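You operate a simulated robot arm through the tools that you are given. There is no shell and no other tool.

The job below is to be done with a simulated robot arm. You get a single attempt, and the scene is never put back.

Task
Empty the spot cleaner's dirty tank into the blue pail.
Fine: switch off first, lay the stopper on the table, then refit the tank, then its stopper. Set down upright: grey stopper.

It is judged by the outcome, as a careful person would: the job done as asked, and still so three seconds after it is handed in. It fails if anything else is knocked over, pushed out of place, dropped, spilled or broken. Lids that push on must go on centred and level and be pressed home; caps that screw on are set level and turned clockwise until they are tight.

Robot
A 6-joint arm with a two-finger parallel gripper, fixed in place. Base frame: the origin is at the foot of the arm, x ahead of it, y to its left, z up. Readings come in mm, degrees, newtons and seconds.
With the tool pointing down near the work surface it reaches from about 240 to 640 mm from the base axis. Its first joint turns from -115.0 to 115.0 degrees. Payload 3.43 kg.
The TCP is the grasp point between the finger pads, 34 mm short of the fingertips. In the tool frame z runs along the fingers and y along their closing line. The gripper opens to 128 mm. The fingers are 24 mm wide and 12 mm thick; the gripper's body (48 by 130 mm) begins 96 mm behind the TCP.
Orientation is that of the tool frame in the base frame, as a unit quaternion [w, x, y, z]. With the fingers straight down and closing along the base's y, the tool's x points along the base's -x, its y along +y and its z along -z.

Tools
- The arm moves only by the tool send_rows. Its argument "targets" is a list of rows, each a list of 7 numbers: the shift along the tool's x, y, z in units of 500 mm (1.0 is 500 mm), then the turn, a rotation vector about the tool's x, y, z in units of 60 degrees (1.0 is 60 degrees), then the finger opening in cm, from 0 to 12.8. In form: [[dx, dy, dz, rx, ry, rz, fingers], ...]. A call has 1 to 20 rows; each row is the pose to reach, as a shift and turn from the pose commanded when the call began, along the tool's axes at that moment. A call with a number of a shift or a turn outside -1 to 1 is refused whole. Rows are played at 5 a second. More than 50 mm and 8.6 degrees between two rows, or a gripper value outside its range, and nothing of the call is played. A pose out of reach is approached as far as the arm can. The call stops where the force on the tool passes 40 N (or 10 N more than at its start, if that is more) or the arm is blocked; 0.2 s more then pass. The fingers move at their own pace (about 153 mm/s each) and stop on an object; they squeeze with about 37 N. The grip force told is the motor's: it shows also when the fingers shut on nothing. Time passes only in rows, and 0.2 s behind the last, so rows that repeat a pose let the fingers close. The reply holds the time, the measured pose of the TCP, the force on the tool along the base axes, the opening and the grip force, in the units named above and with some noise, with the torque about the TCP (base axes, N m) and any sound that the robot's microphone picked up, and new pictures: "views" is both (left out), scene, wrist or none.
- Cameras (640 x 400 px; columns grow to the right, rows downward): "scene" is fixed at [400.1, -497.8, 1660.5]; the picture's right is [0.85, 0.52, 0.00], its down [0.46, -0.76, -0.45] and it looks along [-0.24, 0.39, -0.89] (base axes); focal length 244 px, centre (320, 200). "wrist" rides on the gripper at [76, -11, -160] in the tool frame; the picture's right is [0.15, 0.99, 0.00], its down [-0.88, 0.13, -0.46] and it looks along [-0.45, 0.07, 0.89] (tool axes); focal length 234 px, centre (320, 200). There is no depth. A picture from a camera that has moved, and an enlarged one, comes with that camera's place and axes in the base frame and with its lens.
- slide_trunk(by): slides the trunk up (or, below 0, down) by that many mm; the arm rides with it, the base frame stays. It gives what a move gives, with no picture.
- close_up(camera, box): a new picture of the part [left, top, right, bottom] of that camera's present view, enlarged. It takes no simulated time.
- close_job(): hands the job in; it is judged then, once.

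Nothing tells you positions but the pictures and the camera data. Unless the task says otherwise, let go and move clear before handing in.

The tools are called after "Emit:" as name(argument=value, ...) on one line, values as JSON. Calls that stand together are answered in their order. send_rows: Moves the arm, as the interface text tells. Its arguments: {"type":"object","properties":{"targets":{"type":"array"},"views":{"type":"string","enum":["both","scene","wrist","none"]}},"required":["targets"]} The other tools are called the same way: slide_trunk (by) slides the trunk up or down; close_up (camera, box) takes an enlarged picture of a part of a camera's view; close_job () hands the job in.

At the start:

```text
time: 0.0
position: [209.9, -308.7, 1384.5]
tcp_rot: [0.0, 0.0, 1.0, 0.0]
force: [-0.4, 0.7, -0.4]
ft_torque: [0.01, 0.0, 0.01]
opening: 128.1
gripper_force: 0.0
trunk travel left (down, up): [-925.0, 65.0]
```

scene: 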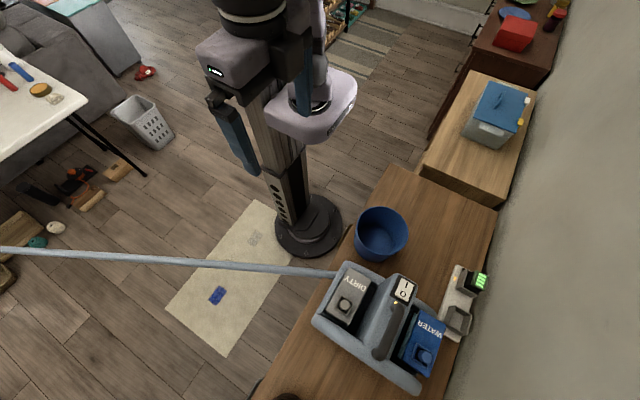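
wrist: 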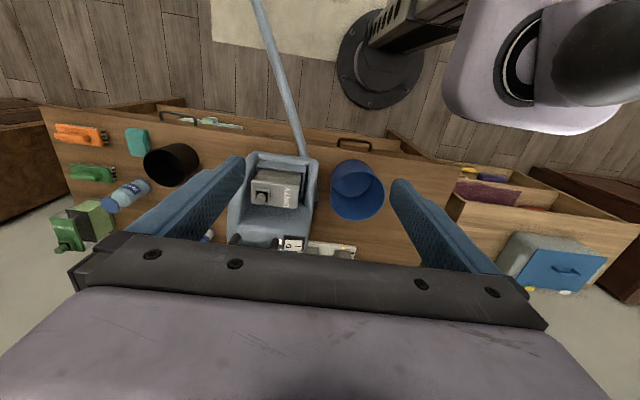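

I see a spot cleaner on a table with a grey DIRTY tank, a blue WATER tank, a rocker switch and a handle; the blue pail stands beside it. I'll take close-ups before moving anything.

Emit:
close_up(camera="scene", box=[300, 240, 460, 400])

Emit:
close_up(camera="wrist", box=[200, 130, 400, 270])

Emit:
close_up(camera="scene", box=[330, 180, 500, 290])

```text
2.50 times, centred on (380, 320) of scene
camera zoom: at [400.1, -497.8, 1660.5], right [0.85, 0.52, 0.0], down [0.46, -0.76, -0.45], along [-0.24, 0.39, -0.89], focal length 610 px, centre (170, -100)
```

zoom: 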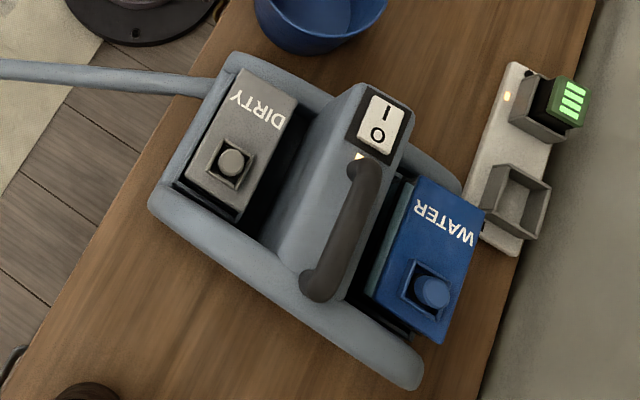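

```text
2.86 times, centred on (300, 200) of wrist
camera zoom: at [133.7, -319.7, 1544.8], right [-0.15, 0.99, 0.0], down [0.88, 0.13, 0.46], along [0.45, 0.07, -0.89], focal length 669 px, centre (377, 200)
```

zoom: 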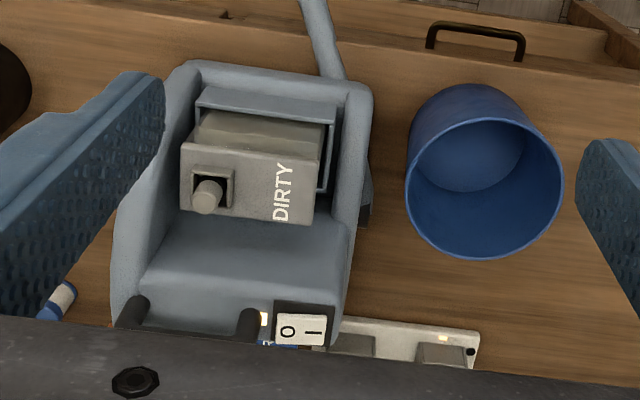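

```text
3.64 times, centred on (415, 235) of scene
camera zoom: at [400.1, -497.8, 1660.5], right [0.85, 0.52, 0.0], down [0.46, -0.76, -0.45], along [-0.24, 0.39, -0.89], focal length 888 px, centre (-26, 73)
```

zoom: 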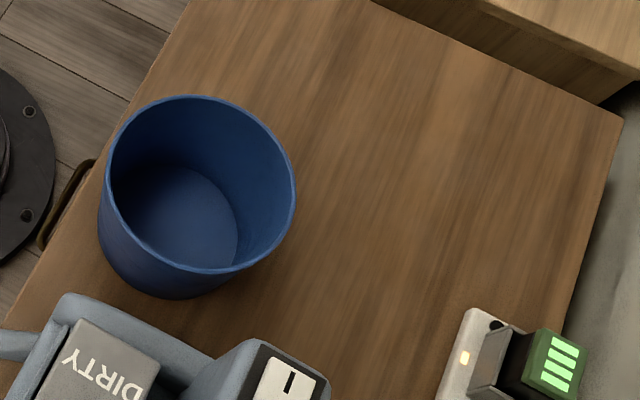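

The machine is squared to the base axes: the dirty-tank stopper is near (426, -427, 1003), the switch near (533, -327, 1044), and the pail rim centre near (427, -157, 902) with a diameter of about 170. I'll lower the trunk part of the way and take a closer look.

Emit:
slide_trunk(by=-150)

Emit:
send_rows(targets=[[0, 0, 0, 0, 0, 0, 12.8]], views="both")

```text
time: 1.8
position: [209.5, -307.8, 1235.0]
tcp_rot: [0.001, 0.0, 1.0, 0.0]
force: [-0.2, 0.1, 0.1]
ft_torque: [-0.01, 0.01, 0.0]
opening: 128.1
gripper_force: 0.1
trunk travel left (down, up): [-775.0, 215.0]
```

```text
time: 2.1
position: [209.4, -307.4, 1235.5]
tcp_rot: [0.001, 0.0, 1.0, 0.0]
force: [0.3, 0.0, 0.5]
ft_torque: [-0.02, 0.0, 0.01]
opening: 127.9
gripper_force: 0.1
trunk travel left (down, up): [-775.0, 215.0]
camera wrist: at [133.6, -319.7, 1394.9], right [-0.15, 0.99, 0.0], down [0.88, 0.13, 0.46], along [0.45, 0.07, -0.89], focal length 234 px, centre (320, 200)
```

scene: 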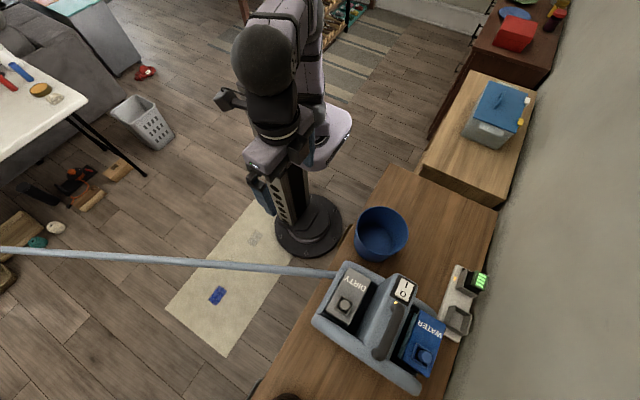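
wrist: 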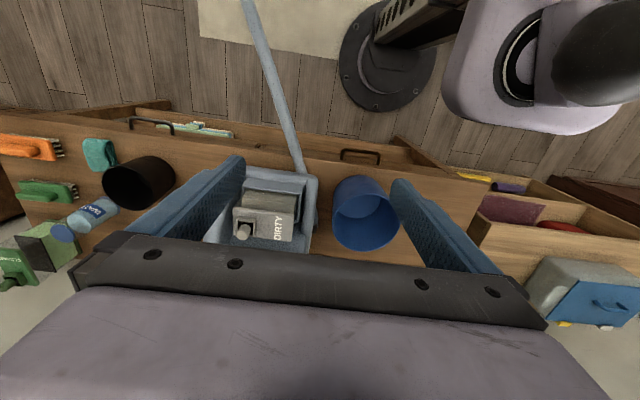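

The wrist view now shows the tank better, so I'll zoom in on it from here.

Emit:
close_up(camera="wrist", box=[190, 150, 350, 250])

Emit:
close_up(camera="scene", box=[310, 260, 390, 340])

Emit:
close_up(camera="scene", box=[370, 260, 450, 320])

```text
4.00 times, centred on (270, 200) of wrist
camera zoom: at [133.6, -319.7, 1394.9], right [-0.15, 0.99, 0.0], down [0.88, 0.13, 0.46], along [0.45, 0.07, -0.89], focal length 937 px, centre (520, 200)
```

zoom: 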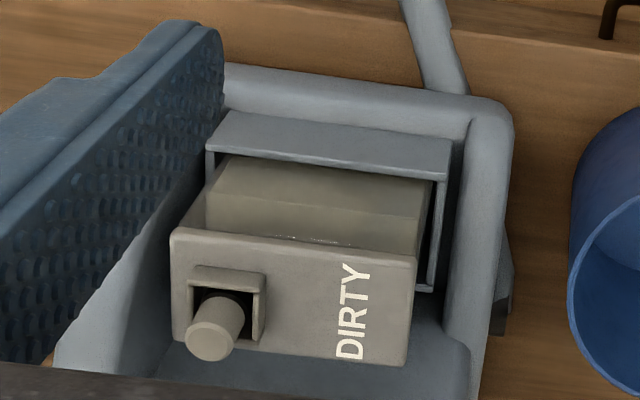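

```text
5.00 times, centred on (350, 300) of scene
camera zoom: at [400.1, -497.8, 1660.5], right [0.85, 0.52, 0.0], down [0.46, -0.76, -0.45], along [-0.24, 0.39, -0.89], focal length 1220 px, centre (170, -300)
```

zoom: 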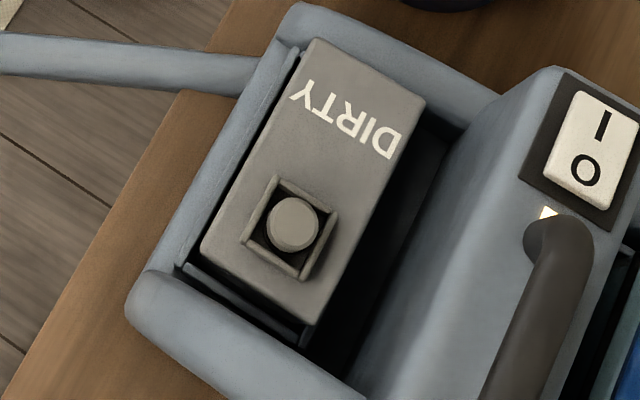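

```text
6.67 times, centred on (410, 290) of scene
camera zoom: at [400.1, -497.8, 1660.5], right [0.85, 0.52, 0.0], down [0.46, -0.76, -0.45], along [-0.24, 0.39, -0.89], focal length 1627 px, centre (-280, -400)
```

zoom: 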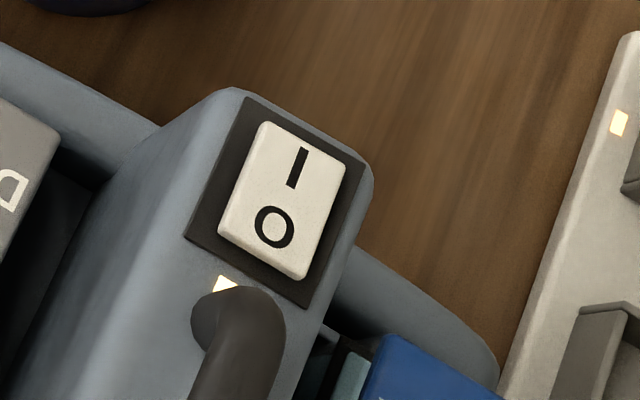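

The power light is lit, so the machine is on, and the rocker's O end is on the -y side by the handle. The tank lid spans about x 392–458 and y -460 to -336. I'll lower the trunk further and bring the wrist camera above the tank.

Emit:
slide_trunk(by=-100)

Emit:
send_rows(targets=[[-0.054, -0.042, 0, 0, 0, 0, 12.8], [-0.108, -0.083, 0, 0, 0, 0, 12.8], [-0.162, -0.125, 0, 0, 0, 0, 12.8], [-0.216, -0.166, 0, 0, 0, 0, 12.8], [-0.27, -0.208, 0, 0, 0, 0, 12.8]], views="both")

```text
time: 3.5
position: [209.5, -307.2, 1134.4]
tcp_rot: [0.0, -0.001, 1.0, 0.0]
force: [-0.6, -0.8, -0.4]
ft_torque: [-0.01, 0.0, -0.01]
opening: 128.0
gripper_force: 0.1
trunk travel left (down, up): [-675.0, 315.0]
```

```text
time: 4.7
position: [331.9, -392.7, 1111.0]
tcp_rot: [0.0, 0.0, 1.0, 0.0]
force: [0.0, -0.2, 0.5]
ft_torque: [0.01, -0.01, 0.02]
opening: 127.8
gripper_force: 0.1
out of reach, approached as far as the arm can: row 4, 5
trunk travel left (down, up): [-675.0, 315.0]
camera wrist: at [255.4, -404.1, 1270.9], right [-0.15, 0.99, 0.0], down [0.88, 0.13, 0.46], along [0.45, 0.07, -0.89], focal length 234 px, centre (320, 200)
```

scene: 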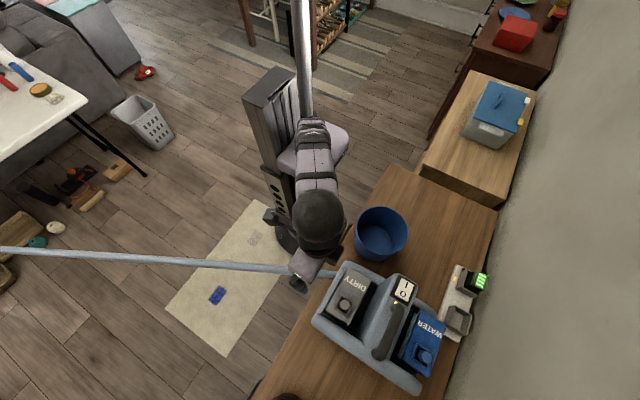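
wrist: 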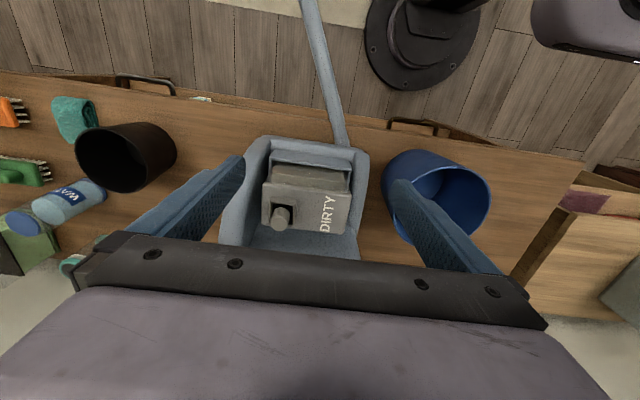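

The arm ran out of reach because the shoulder is now too low for this height, so I'll raise the trunk before working. While the camera is here I'll study the tank.

Emit:
close_up(camera="wrist", box=[210, 125, 380, 265])

Emit:
close_up(camera="wrist", box=[250, 145, 350, 235])

Emit:
close_up(camera="wrist", box=[360, 130, 520, 260])

```text
2.86 times, centred on (295, 195) of wrist
camera zoom: at [255.4, -404.1, 1270.9], right [-0.15, 0.99, 0.0], down [0.88, 0.13, 0.46], along [0.45, 0.07, -0.89], focal length 669 px, centre (391, 214)
```

zoom: 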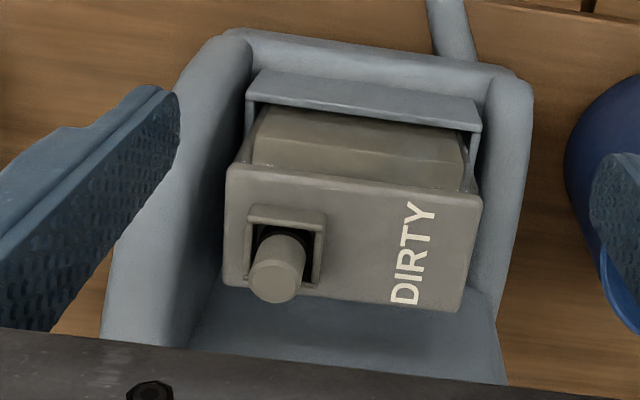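

```text
4.44 times, centred on (300, 190) of wrist
camera zoom: at [255.4, -404.1, 1270.9], right [-0.15, 0.99, 0.0], down [0.88, 0.13, 0.46], along [0.45, 0.07, -0.89], focal length 1041 px, centre (409, 244)
```

zoom: 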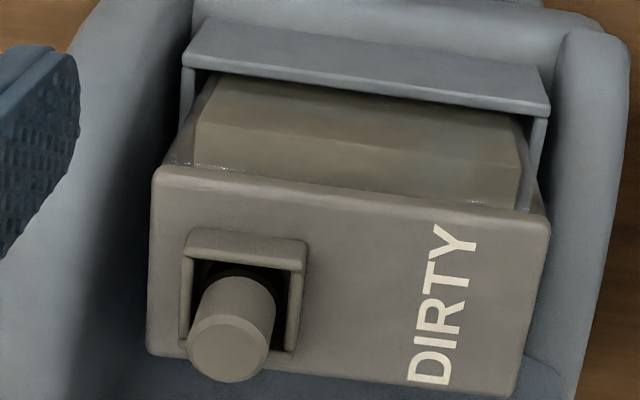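

```text
3.08 times, centred on (440, 195) of wrist
camera zoom: at [255.4, -404.1, 1270.9], right [-0.15, 0.99, 0.0], down [0.88, 0.13, 0.46], along [0.45, 0.07, -0.89], focal length 720 px, centre (-49, 215)
```

zoom: 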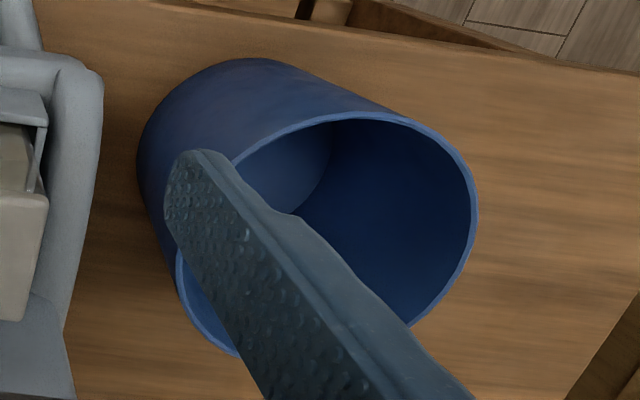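

The tank is a clear box with a grey lid whose top is near z=967; the bay fence is only about z=888, and the ridge with the switch and handle stands beside it. I'll raise the trunk to regain reach, then close the fingers and move above the switch.

Emit:
slide_trunk(by=250)

Emit:
send_rows(targets=[[0, 0, 0.06, 0, 0, 0, 12.8], [0, 0, 0.13, 0, 0, 0, 12.8], [0, 0, 0.2, 0, 0, 0, 12.8], [0, 0, 0.27, 0, 0, 0, 12.8]], views="both")

```text
time: 7.3
position: [330.6, -392.2, 1360.7]
tcp_rot: [0.0, 0.0, 1.0, -0.001]
force: [-0.7, -0.3, -0.4]
ft_torque: [-0.01, -0.01, -0.03]
opening: 128.1
gripper_force: 0.0
trunk travel left (down, up): [-925.0, 65.0]
```

```text
time: 8.3
position: [330.7, -391.2, 1226.6]
tcp_rot: [0.001, 0.0, 1.0, -0.002]
force: [0.2, -0.4, 0.4]
ft_torque: [-0.01, -0.02, 0.03]
opening: 127.8
gripper_force: 0.0
trunk travel left (down, up): [-925.0, 65.0]
camera wrist: at [255.5, -405.1, 1386.7], right [-0.15, 0.99, 0.0], down [0.88, 0.13, 0.46], along [0.45, 0.06, -0.89], focal length 234 px, centre (320, 200)
```

scene: 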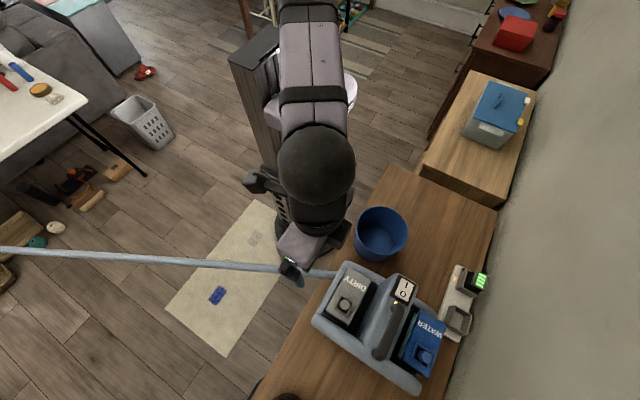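
wrist: 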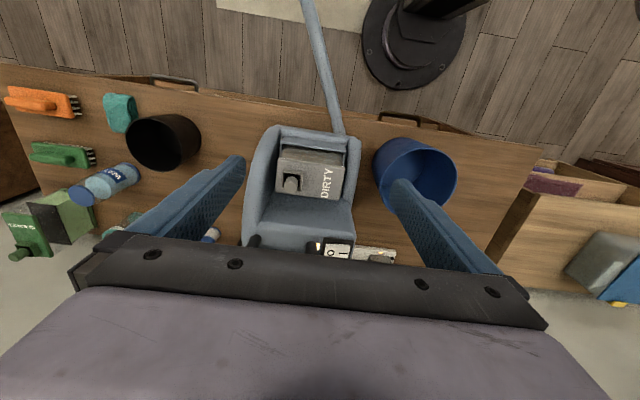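

The reach is better with the shoulder raised. I'll move further out and look at the ridge and the gap beside the tank.

Emit:
send_rows(targets=[[-0.06, 0.015, 0.03, 0, 0, 0, 12.8], [-0.12, 0.03, 0.06, 0, 0, 0, 12.8], [-0.18, 0.045, 0.09, 0, 0, 0, 12.8], [-0.238, 0.062, 0.114, 0, 0, 0, 12.8]], views="both")

```text
time: 9.3
position: [451.7, -361.1, 1169.9]
tcp_rot: [0.0, -0.001, 1.0, -0.001]
force: [-0.8, -1.0, 1.2]
ft_torque: [-0.01, 0.02, 0.05]
opening: 128.0
gripper_force: 0.1
trunk travel left (down, up): [-925.0, 65.0]
camera wrist: at [376.0, -372.9, 1328.7], right [-0.15, 0.99, 0.0], down [0.88, 0.13, 0.46], along [0.45, 0.06, -0.89], focal length 234 px, centre (320, 200)
```

scene: 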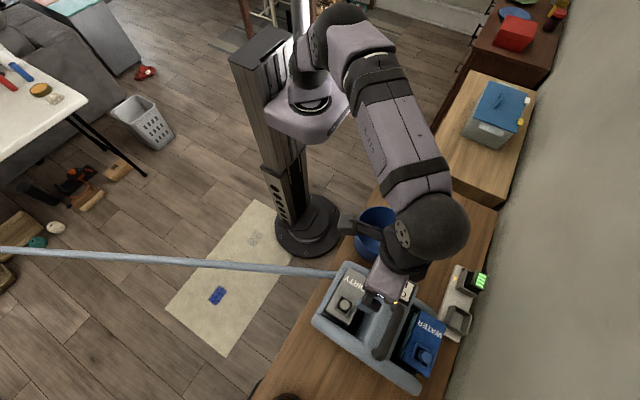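
wrist: 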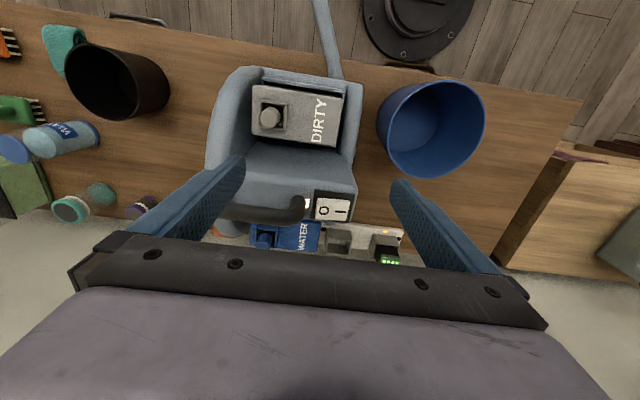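

This view shows the ridge, the switch and the tank from above. I'll zoom in to measure them.

Emit:
close_up(camera="wrist", box=[230, 60, 380, 160])

Emit:
close_up(camera="wrist", box=[220, 150, 370, 250])

Emit:
close_up(camera="wrist", box=[360, 60, 520, 190])

```text
4.00 times, centred on (305, 110) of wrist
camera zoom: at [376.0, -372.9, 1328.7], right [-0.15, 0.99, 0.0], down [0.88, 0.13, 0.46], along [0.45, 0.06, -0.89], focal length 937 px, centre (380, 560)
```

zoom: 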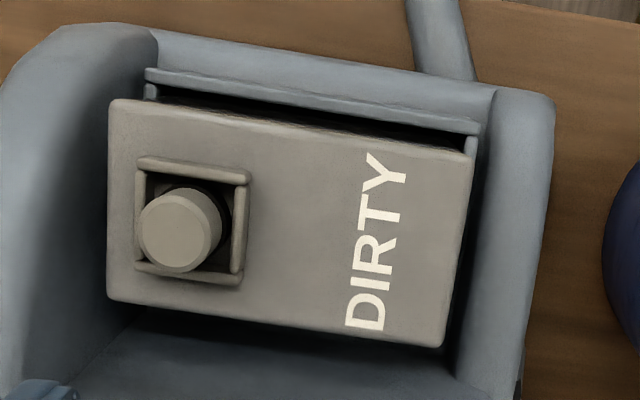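

```text
4.00 times, centred on (295, 200) of wrist
camera zoom: at [376.0, -372.9, 1328.7], right [-0.15, 0.99, 0.0], down [0.88, 0.13, 0.46], along [0.45, 0.06, -0.89], focal length 937 px, centre (420, 200)
```

zoom: 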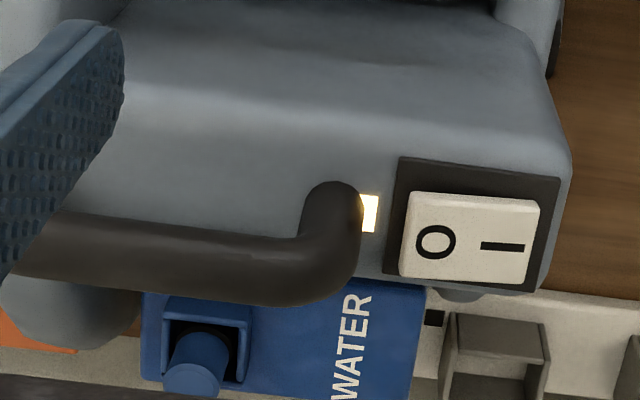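

```text
3.08 times, centred on (440, 125) of wrist
camera zoom: at [376.0, -372.9, 1328.7], right [-0.15, 0.99, 0.0], down [0.88, 0.13, 0.46], along [0.45, 0.06, -0.89], focal length 720 px, centre (-49, 431)
```

zoom: 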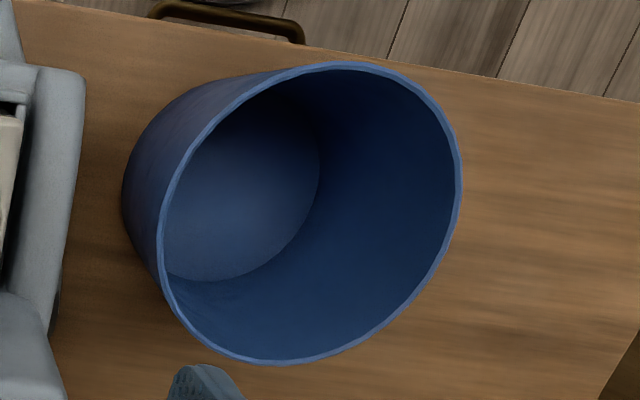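

From two wrist positions I get the lid at x 395–463, y -464 to -337, z≈965; the collar top near z=985; and the knob top near (431, -432, 1007). The rocker's O end is near (532, -344, 1046). I'll close the fingers and move above O.

Emit:
send_rows(targets=[[-0.05, 0.011, 0.0, 0, 0, 0, 0], [-0.1, 0.022, 0.0, 0, 0, 0, 0], [-0.1606, 0.034, 0.0, 0, 0, 0, 0], [-0.1606, 0.034, 0.07, 0, 0, 0, 0], [-0.1606, 0.034, 0.13, 0, 0, 0, 0]], views="both")

```text
time: 10.5
position: [531.0, -344.3, 1105.6]
tcp_rot: [-0.001, 0.0, 1.0, -0.001]
force: [0.2, 0.9, -0.4]
ft_torque: [-0.01, 0.01, 0.0]
opening: 0.0
gripper_force: 33.3
out of reach, approached as far as the arm can: row 3
trunk travel left (down, up): [-925.0, 65.0]
camera wrist: at [455.3, -356.4, 1265.3], right [-0.15, 0.99, 0.0], down [0.88, 0.13, 0.46], along [0.45, 0.07, -0.89], focal length 234 px, centre (320, 200)
```

scene: 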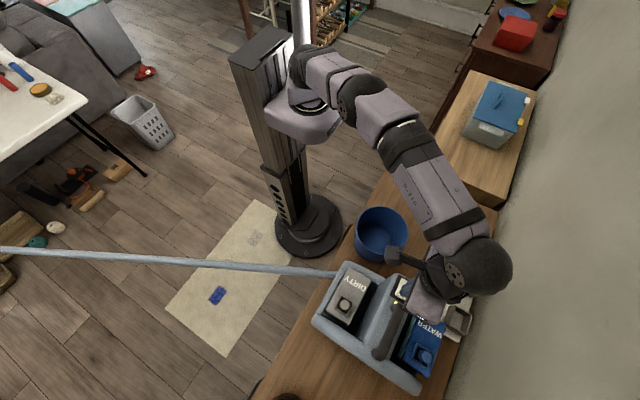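
wrist: 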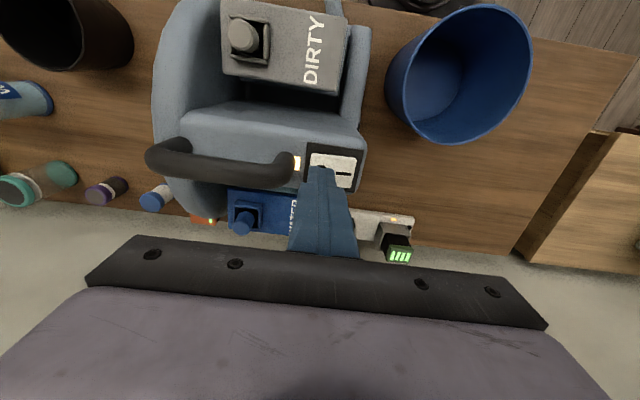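

Emit:
close_up(camera="wrist", box=[260, 120, 380, 220])

Emit:
close_up(camera="scene", box=[360, 250, 460, 330])

```text
4.00 times, centred on (320, 170) of wrist
camera zoom: at [455.3, -356.4, 1265.3], right [-0.15, 0.99, 0.0], down [0.88, 0.13, 0.46], along [0.45, 0.07, -0.89], focal length 937 px, centre (320, 320)
```

zoom: 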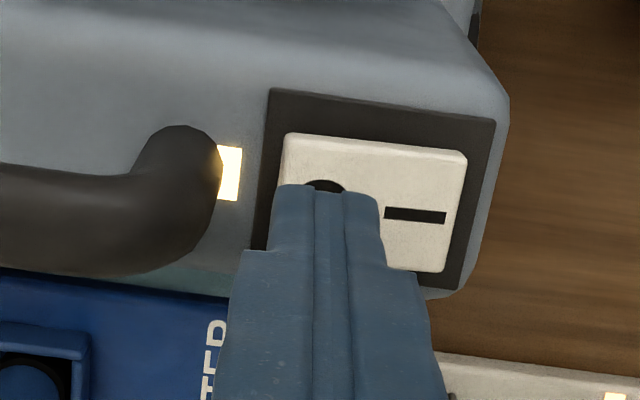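

```text
5.00 times, centred on (410, 290) of scene
camera zoom: at [400.1, -497.8, 1660.5], right [0.85, 0.52, 0.0], down [0.46, -0.76, -0.45], along [-0.24, 0.39, -0.89], focal length 1220 px, centre (-130, -250)
```

zoom: 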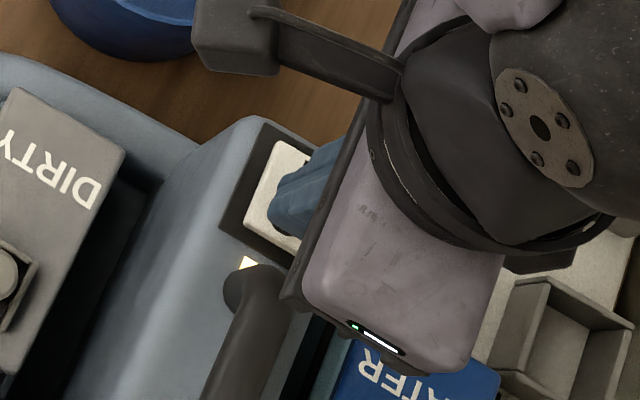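

The closed fingertips are above the O end and clear of the handle. I'll lower them in small steps and watch for force or a click.

Emit:
send_rows(targets=[[0, 0, 0.01, 0, 0, 0, 0], [0, 0, 0.02, 0, 0, 0, 0], [0, 0, 0.03, 0, 0, 0, 0], [0, 0, 0.036, 0, 0, 0, 0]], views="wrist")

```text
time: 11.5
position: [529.2, -344.5, 1087.3]
tcp_rot: [0.001, -0.001, 1.0, -0.001]
force: [-0.2, -0.4, -0.5]
ft_torque: [0.0, 0.01, 0.01]
opening: 0.0
gripper_force: 33.4
trunk travel left (down, up): [-925.0, 65.0]
camera wrist: at [453.9, -356.4, 1247.3], right [-0.15, 0.99, 0.0], down [0.88, 0.13, 0.46], along [0.45, 0.06, -0.89], focal length 234 px, centre (320, 200)
```

wrist: 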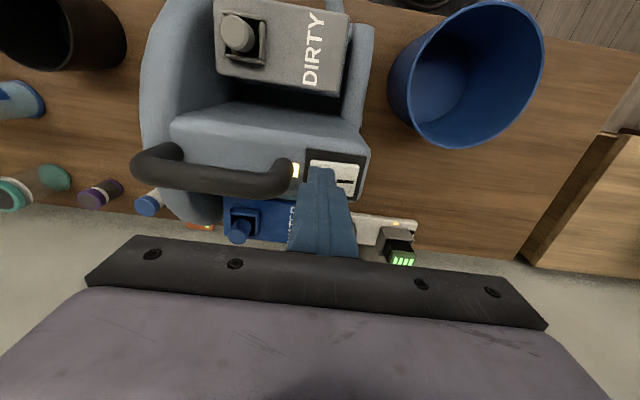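

Emit:
send_rows(targets=[[0, 0, 0.004, 0, 0, 0, 0], [0, 0, 0.008, 0, 0, 0, 0], [0, 0, 0.012, 0, 0, 0, 0]], views="none")

Emit:
close_up(camera="wrist", box=[270, 130, 390, 220])

```text
time: 12.3
position: [530.7, -344.4, 1079.8]
tcp_rot: [0.002, 0.0, 1.0, -0.002]
force: [1.1, -0.2, 0.7]
ft_torque: [-0.02, -0.01, 0.02]
opening: 0.1
gripper_force: 32.6
trunk travel left (down, up): [-925.0, 65.0]
```

```text
4.44 times, centred on (330, 175) of wrist
camera zoom: at [454.0, -356.4, 1240.5], right [-0.15, 0.99, 0.0], down [0.88, 0.13, 0.46], along [0.45, 0.06, -0.89], focal length 1041 px, centre (276, 311)
```

zoom: 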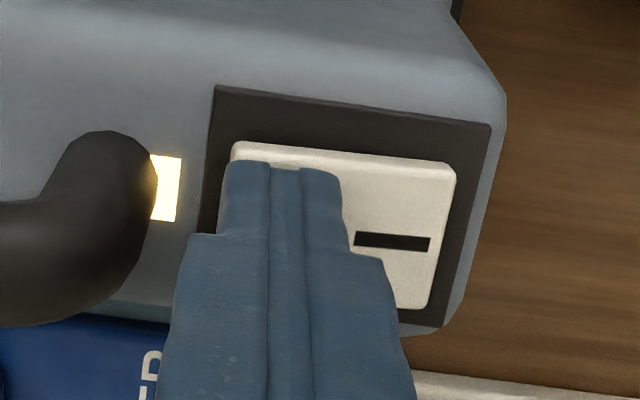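

Emit:
send_rows(targets=[[0, 0, 0.004, 0, 0, 0, 0], [0, 0, 0.008, 0, 0, 0, 0], [0, 0, 0.008, 0, 0, 0, 0]], views="none")

```text
time: 13.1
position: [529.3, -345.0, 1077.2]
tcp_rot: [0.002, 0.001, 1.0, -0.001]
force: [0.4, -1.6, 8.3]
ft_torque: [-0.03, 0.07, -0.02]
opening: 0.0
gripper_force: 33.0
trunk travel left (down, up): [-925.0, 65.0]
```

The fingertips are touching the rocker with about 8 N. I'll press a little further.

Emit:
send_rows(targets=[[0, 0, 0.004, 0, 0, 0, 0], [0, 0, 0.006, 0, 0, 0, 0], [0, 0, 0.006, 0, 0, 0, 0]], views="wrist")

```text
time: 13.9
position: [529.8, -344.3, 1077.3]
tcp_rot: [0.005, 0.001, 1.0, -0.003]
force: [4.3, -5.5, 23.9]
ft_torque: [0.08, -0.07, -0.05]
opening: 0.0
gripper_force: 32.8
trunk travel left (down, up): [-925.0, 65.0]
camera wrist: at [452.7, -356.0, 1237.0], right [-0.15, 0.99, -0.01], down [0.88, 0.13, 0.46], along [0.46, 0.06, -0.89], focal length 234 px, centre (320, 200)
```

wrist: 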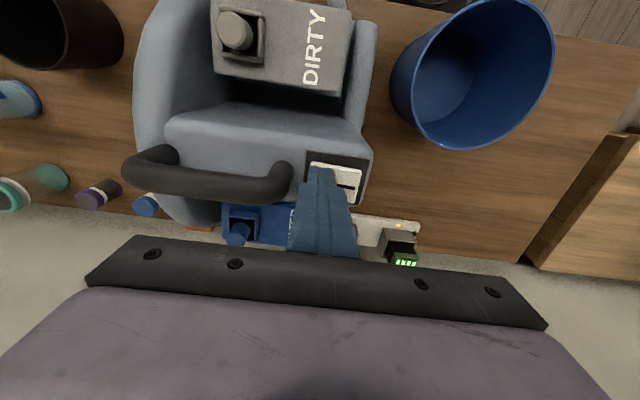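

Emit:
close_up(camera="wrist", box=[270, 130, 390, 220])

```text
4.44 times, centred on (330, 175) of wrist
camera zoom: at [452.7, -356.0, 1237.0], right [-0.15, 0.99, -0.01], down [0.88, 0.13, 0.46], along [0.46, 0.06, -0.89], focal length 1041 px, centre (276, 311)
```

zoom: 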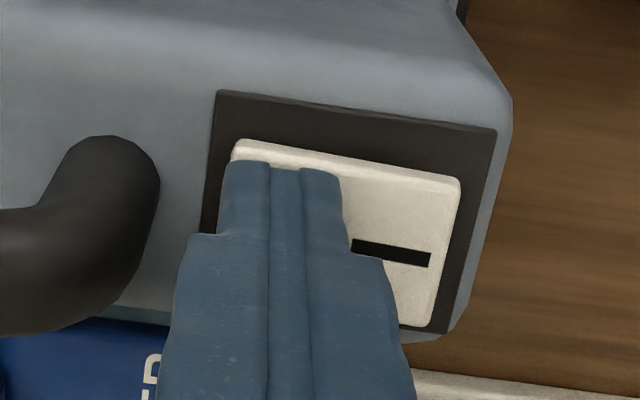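

The light went out, so the machine is off. I'll lift clear and move over the stopper with the fingers partly open.

Emit:
send_rows(targets=[[0, 0, -0.06, 0, 0, 0, 0], [0, 0, -0.13, 0, 0, 0, 0], [0.065, -0.058, -0.13, 0, 0, 0, 6], [0.13, -0.116, -0.13, 0, 0, 0, 6], [0.198, -0.175, -0.13, 0, 0, 0, 6]], views="both")

```text
time: 15.1
position: [431.2, -434.4, 1139.9]
tcp_rot: [0.001, 0.0, 1.0, 0.0]
force: [-0.5, 0.0, -0.1]
ft_torque: [0.05, -0.02, -0.01]
opening: 59.6
gripper_force: 0.0
trunk travel left (down, up): [-925.0, 65.0]
camera wrist: at [355.3, -446.0, 1299.4], right [-0.15, 0.99, 0.0], down [0.88, 0.13, 0.46], along [0.45, 0.07, -0.89], focal length 234 px, centre (320, 200)
```

scene: 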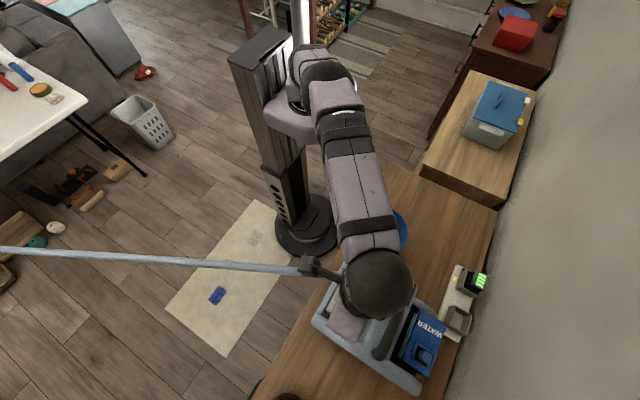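
wrist: 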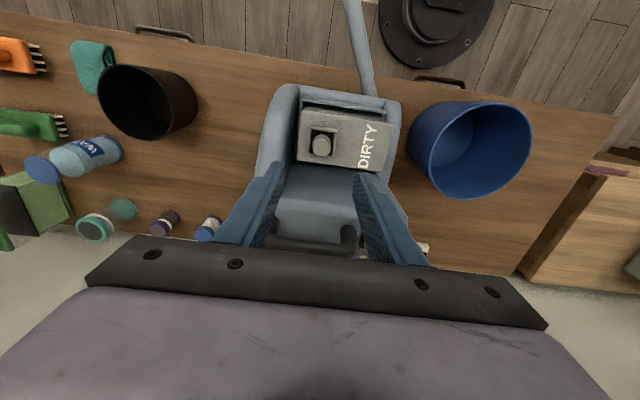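

Emit:
close_up(camera="wrist", box=[280, 90, 400, 180])

Emit:
close_up(camera="wrist", box=[300, 120, 350, 170])

Emit:
close_up(camera="wrist", box=[0, 0, 280, 260])

```text
4.44 times, centred on (340, 135) of wrist
camera zoom: at [355.3, -446.0, 1299.4], right [-0.15, 0.99, 0.0], down [0.88, 0.13, 0.46], along [0.45, 0.07, -0.89], focal length 1041 px, centre (231, 489)
```

zoom: 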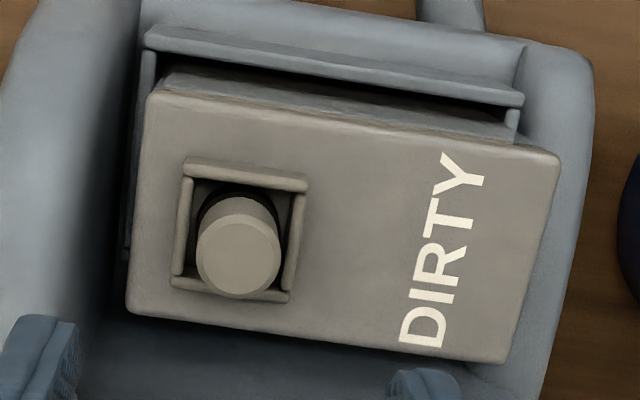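

```text
8.00 times, centred on (325, 145) of wrist
camera zoom: at [355.3, -446.0, 1299.4], right [-0.15, 0.99, 0.0], down [0.88, 0.13, 0.46], along [0.45, 0.07, -0.89], focal length 1873 px, centre (280, 640)
```

zoom: 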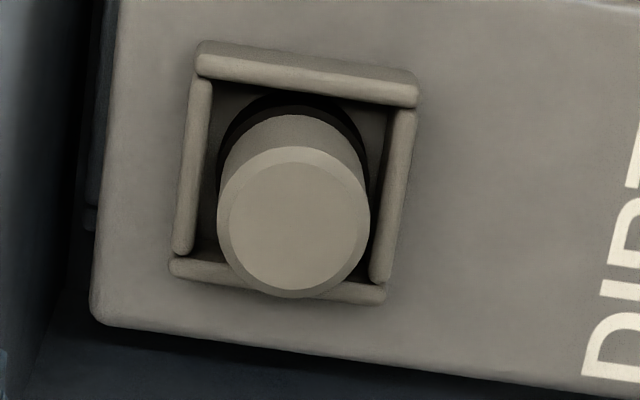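

```text
1.54 times, centred on (140, 130) of wrist
camera zoom: at [355.3, -446.0, 1299.4], right [-0.15, 0.99, 0.0], down [0.88, 0.13, 0.46], along [0.45, 0.07, -0.89], focal length 360 px, centre (597, 308)
```

zoom: 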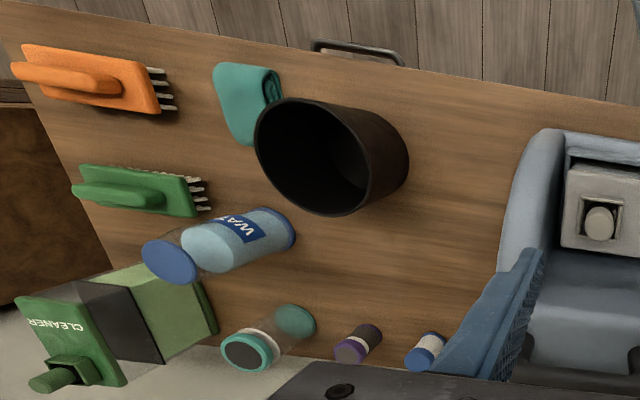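

The knob is about 24 mm across and centred near (429, -433), and the area at the +y end of the table is clear for setting it down. I'll centre over the knob and descend with the fingertips staying above the collar.

Emit:
send_rows(targets=[[0.004, 0.002, 0.06, 0, 0, 0, 6], [0.004, 0.002, 0.12, 0, 0, 0, 6], [0.004, 0.002, 0.18, 0, 0, 0, 6]], views="both")

```text
time: 15.9
position: [429.4, -431.4, 1051.0]
tcp_rot: [0.001, 0.0, 1.0, 0.0]
force: [-0.6, 0.5, 0.8]
ft_torque: [0.03, 0.03, -0.01]
opening: 60.1
gripper_force: 0.0
trunk travel left (down, up): [-925.0, 65.0]
camera wrist: at [353.3, -443.7, 1210.3], right [-0.15, 0.99, 0.0], down [0.88, 0.13, 0.46], along [0.45, 0.06, -0.89], focal length 234 px, centre (320, 200)
```

scene: 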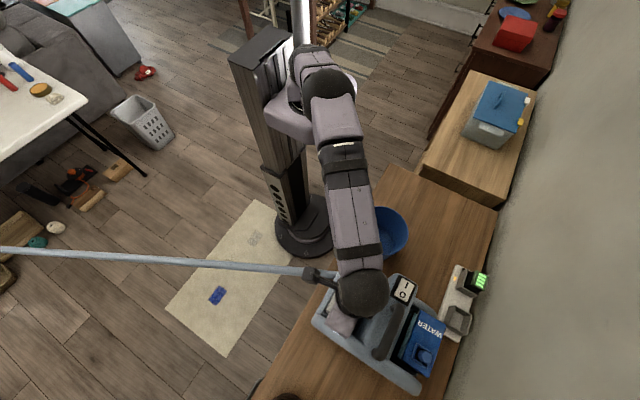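
wrist: 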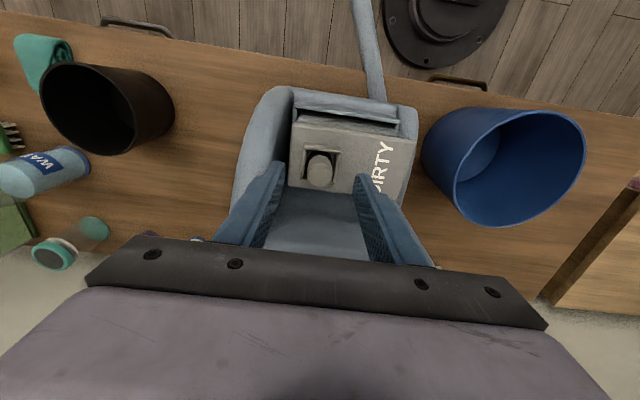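

Emit:
close_up(camera="wrist", box=[250, 120, 390, 230])

Emit:
close_up(camera="wrist", box=[290, 140, 350, 195])

```text
3.64 times, centred on (320, 175) of wrist
camera zoom: at [353.3, -443.7, 1210.3], right [-0.15, 0.99, 0.0], down [0.88, 0.13, 0.46], along [0.45, 0.06, -0.89], focal length 852 px, centre (320, 291)
```

zoom: 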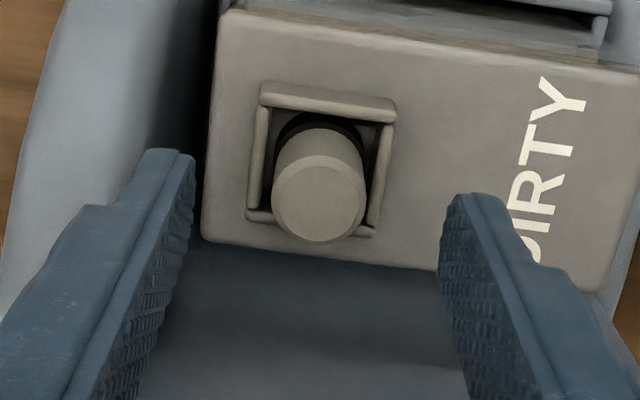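

```text
7.27 times, centred on (320, 168) of wrist
camera zoom: at [353.3, -443.7, 1210.3], right [-0.15, 0.99, 0.0], down [0.88, 0.13, 0.46], along [0.45, 0.06, -0.89], focal length 1703 px, centre (320, 436)
```

zoom: 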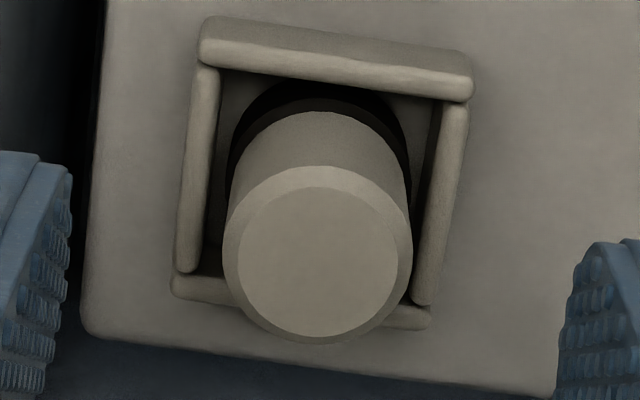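

The knob sits centred between the fingers, with its top at about z=1007. I'll go down about 25 mm and close; an opening near 24 mm means I have the knob, and near 42 mm would mean the collar.

Emit:
send_rows(targets=[[0, 0, 0.02, 0, 0, 0, 6], [0, 0, 0.04, 0, 0, 0, 6], [0, 0, 0.05, 0, 0, 0, 6], [0, 0, 0.05, 0, 0, 0, 4.5], [0, 0, 0.05, 0, 0, 0, 3.2], [0, 0, 0.05, 0, 0, 0, 2], [0, 0, 0.05, 0, 0, 0, 2]], views="wrist")

```text
time: 17.5
position: [429.0, -430.8, 1024.4]
tcp_rot: [0.0, -0.001, 1.0, -0.001]
force: [0.2, 0.3, 0.0]
ft_torque: [-0.01, -0.02, 0.04]
opening: 22.3
gripper_force: 36.8
trunk travel left (down, up): [-925.0, 65.0]
camera wrist: at [353.3, -442.2, 1185.0], right [-0.15, 0.99, 0.0], down [0.88, 0.13, 0.46], along [0.45, 0.06, -0.89], focal length 234 px, centre (320, 200)
```

wrist: 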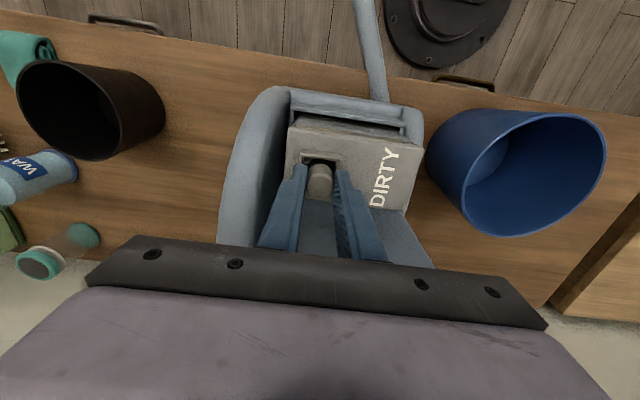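

Emit:
close_up(camera="wrist", box=[270, 130, 380, 230])

Emit:
send_rows(targets=[[0, 0, -0.004, 0, 0, 0, 2], [0, 0, -0.008, 0, 0, 0, 2], [0, 0, -0.012, 0, 0, 0, 2], [0, 0, -0.016, 0, 0, 0, 2]], views="wrist")

```text
4.00 times, centred on (325, 180) of wrist
camera zoom: at [353.3, -442.2, 1185.0], right [-0.15, 0.99, 0.0], down [0.88, 0.13, 0.46], along [0.45, 0.06, -0.89], focal length 937 px, centre (300, 280)
```

zoom: 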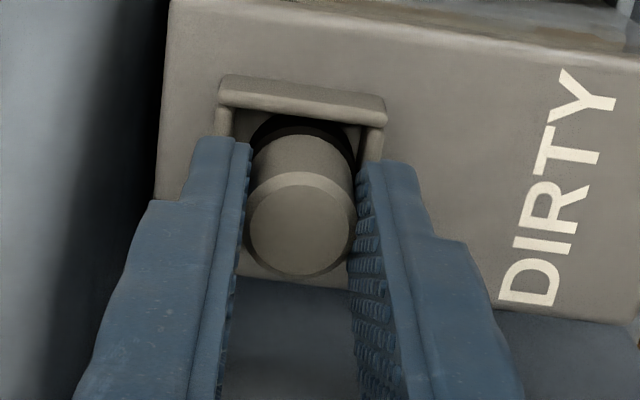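

```text
time: 18.5
position: [429.9, -430.5, 1031.5]
tcp_rot: [0.001, 0.0, 1.0, -0.001]
force: [-0.3, 0.1, 0.0]
ft_torque: [0.03, -0.02, -0.01]
opening: 22.4
gripper_force: 36.9
trunk travel left (down, up): [-925.0, 65.0]
camera wrist: at [353.6, -442.7, 1192.2], right [-0.15, 0.99, 0.0], down [0.88, 0.13, 0.46], along [0.45, 0.06, -0.89], focal length 234 px, centre (320, 200)
```

wrist: 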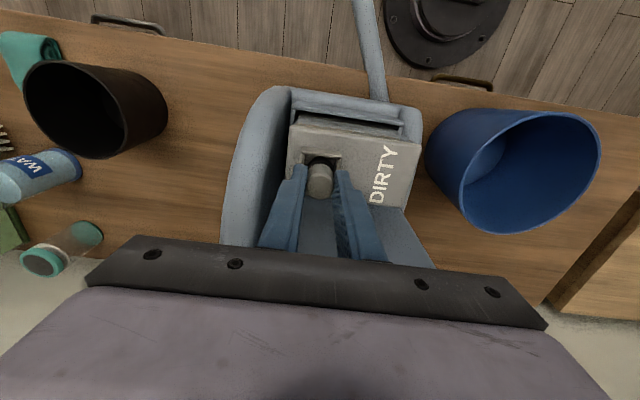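

The grip holds with hardly any resistance. I recorded the grasp at TCP (429.2, -431, 1024.5) for refitting, and will keep lifting.

Emit:
send_rows(targets=[[0, 0, -0.02, 0, 0, 0, 2], [0, 0, -0.04, 0, 0, 0, 2], [0, 0, -0.08, 0, 0, 0, 2], [0, 0, -0.14, 0, 0, 0, 2], [0, 0, -0.2, 0, 0, 0, 2]], views="both")

Emit:
close_up(camera="wrist", box=[250, 90, 400, 250])

```text
time: 19.7
position: [430.7, -432.2, 1133.1]
tcp_rot: [0.001, 0.0, 1.0, -0.001]
force: [-0.3, 0.1, -0.3]
ft_torque: [-0.01, -0.01, 0.03]
opening: 22.7
gripper_force: 36.9
trunk travel left (down, up): [-925.0, 65.0]
camera wrist: at [353.9, -443.0, 1293.2], right [-0.15, 0.99, 0.0], down [0.88, 0.13, 0.46], along [0.45, 0.06, -0.89], focal length 234 px, centre (320, 200)
```

scene: 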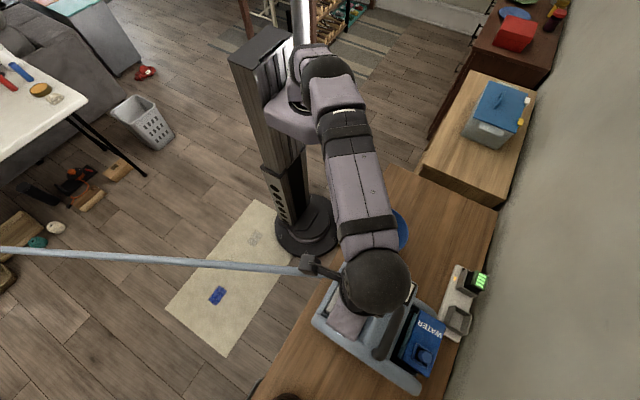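
wrist: 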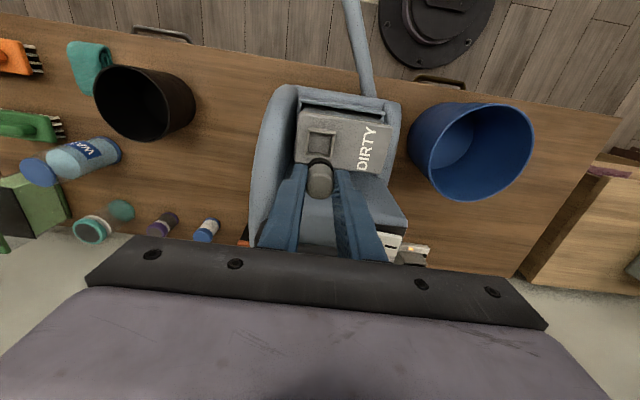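

```text
2.50 times, centred on (325, 170) of wrist
camera zoom: at [353.9, -443.0, 1293.2], right [-0.15, 0.99, 0.0], down [0.88, 0.13, 0.46], along [0.45, 0.06, -0.89], focal length 585 px, centre (308, 275)
```

zoom: 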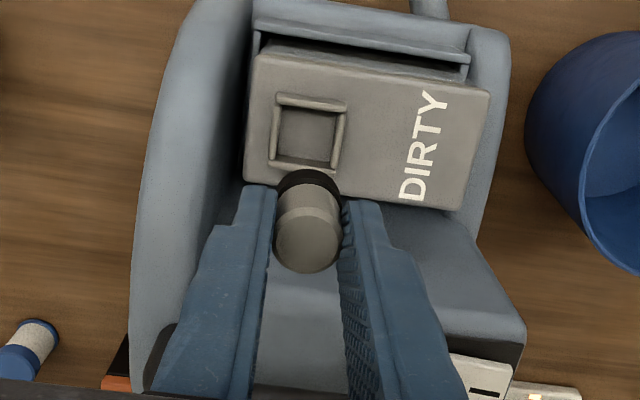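

The stopper is out, with a black rubber plug under the knob. I'll take a look at the mouth before moving on.

Emit:
close_up(camera="wrist", box=[300, 115, 350, 165])

Emit:
close_up(camera="wrist", box=[290, 140, 350, 210])

```text
8.00 times, centred on (325, 140) of wrist
camera zoom: at [353.9, -443.0, 1293.2], right [-0.15, 0.99, 0.0], down [0.88, 0.13, 0.46], along [0.45, 0.06, -0.89], focal length 1873 px, centre (280, 680)
```

zoom: 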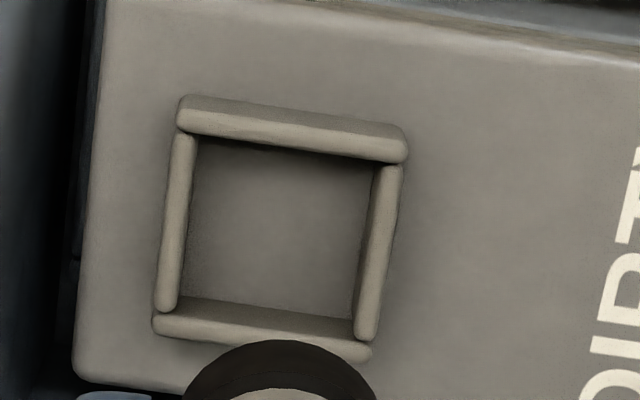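

```text
5.71 times, centred on (320, 175) of wrist
camera zoom: at [353.9, -443.0, 1293.2], right [-0.15, 0.99, 0.0], down [0.88, 0.13, 0.46], along [0.45, 0.06, -0.89], focal length 1338 px, centre (320, 343)
```

zoom: 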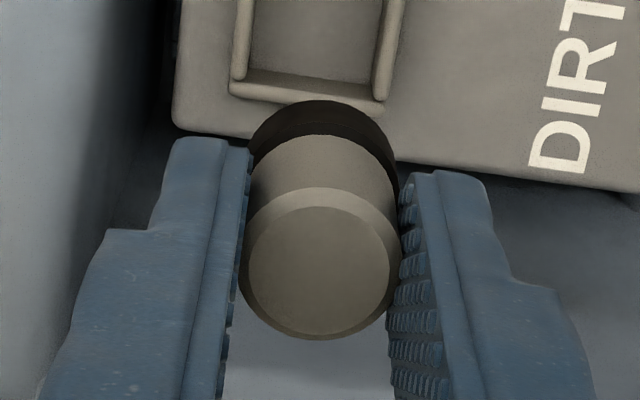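

The mouth is a square collar about 29 mm inside and the plug is about 25 mm across, so refitting has a couple of millimetres of play. I'll carry the stopper over the pail to the clear +y end of the table.

Emit:
send_rows(targets=[[0, 0.08, 0, 0, 0, 0, 2], [0, 0.17, 0, 0, 0, 0, 2], [0, 0.26, 0, 0, 0, 0, 2], [0, 0.35, 0, 0, 0, 0, 2], [0, 0.44, 0, 0, 0, 0, 2], [-0.01, 0.53, 0, 0, 0, 0, 2], [-0.02, 0.62, 0, 0, 0, 0, 2], [-0.03, 0.71, 0, 0, 0, 0, 2], [-0.04, 0.8, 0, 0, 0, 0, 2], [-0.04, 0.89, 0, 0, 0, 0, 2], [-0.04, 0.98, 0, 0, 0, 0, 2]], views="both")

```text
time: 22.1
position: [449.2, 61.8, 1127.1]
tcp_rot: [0.0, 0.001, 1.0, -0.002]
force: [0.0, -0.6, -0.4]
ft_torque: [0.0, 0.01, -0.02]
opening: 22.2
gripper_force: 37.3
trunk travel left (down, up): [-925.0, 65.0]
camera wrist: at [373.2, 49.9, 1287.3], right [-0.15, 0.99, 0.0], down [0.88, 0.13, 0.46], along [0.45, 0.06, -0.89], focal length 234 px, centre (320, 200)
```

scene: 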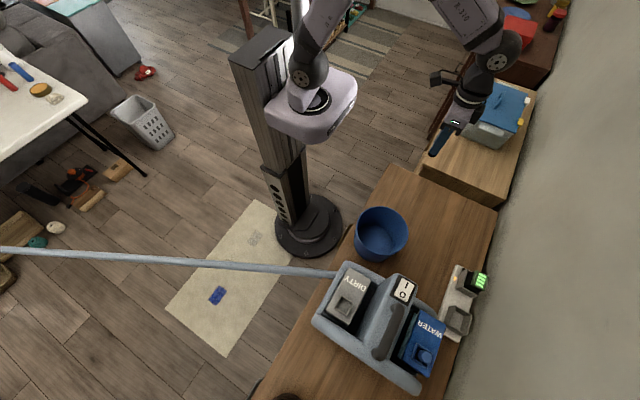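
wrist: 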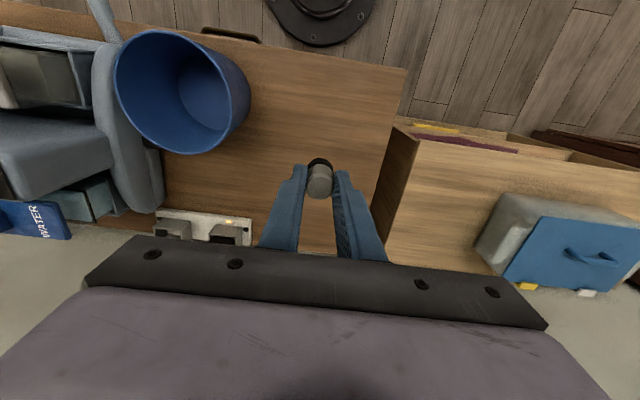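

Emit:
close_up(camera="scene", box=[370, 150, 510, 230])

Emit:
close_up(camera="wrist", box=[300, 40, 440, 240])

```text
4.57 times, centred on (440, 190) of scene
camera zoom: at [400.1, -497.8, 1660.5], right [0.85, 0.52, 0.0], down [0.46, -0.76, -0.45], along [-0.24, 0.39, -0.89], focal length 1116 px, centre (-229, 246)
```

zoom: 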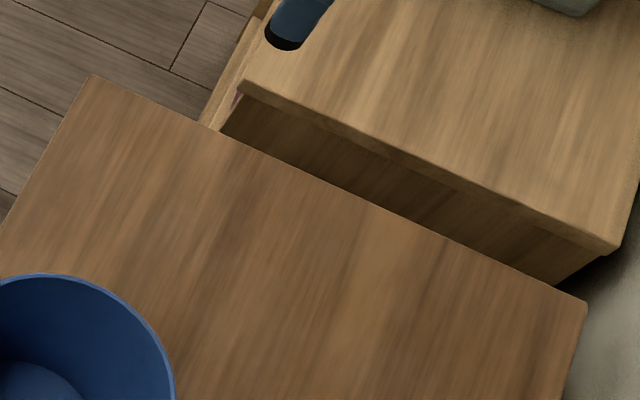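

```text
2.00 times, centred on (370, 140) of wrist
camera zoom: at [373.2, 49.9, 1287.3], right [-0.15, 0.99, 0.0], down [0.88, 0.13, 0.46], along [0.45, 0.06, -0.89], focal length 468 px, centre (220, 320)
```

zoom: 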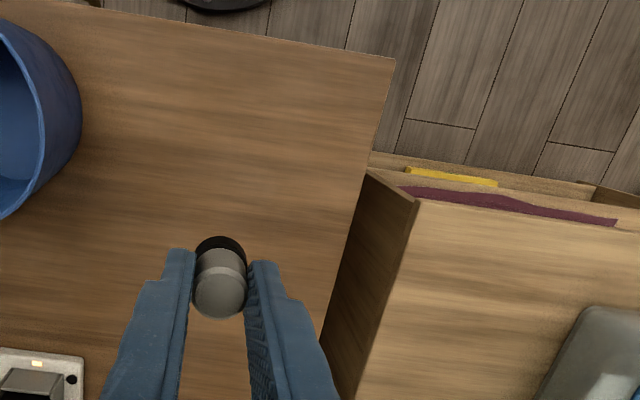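

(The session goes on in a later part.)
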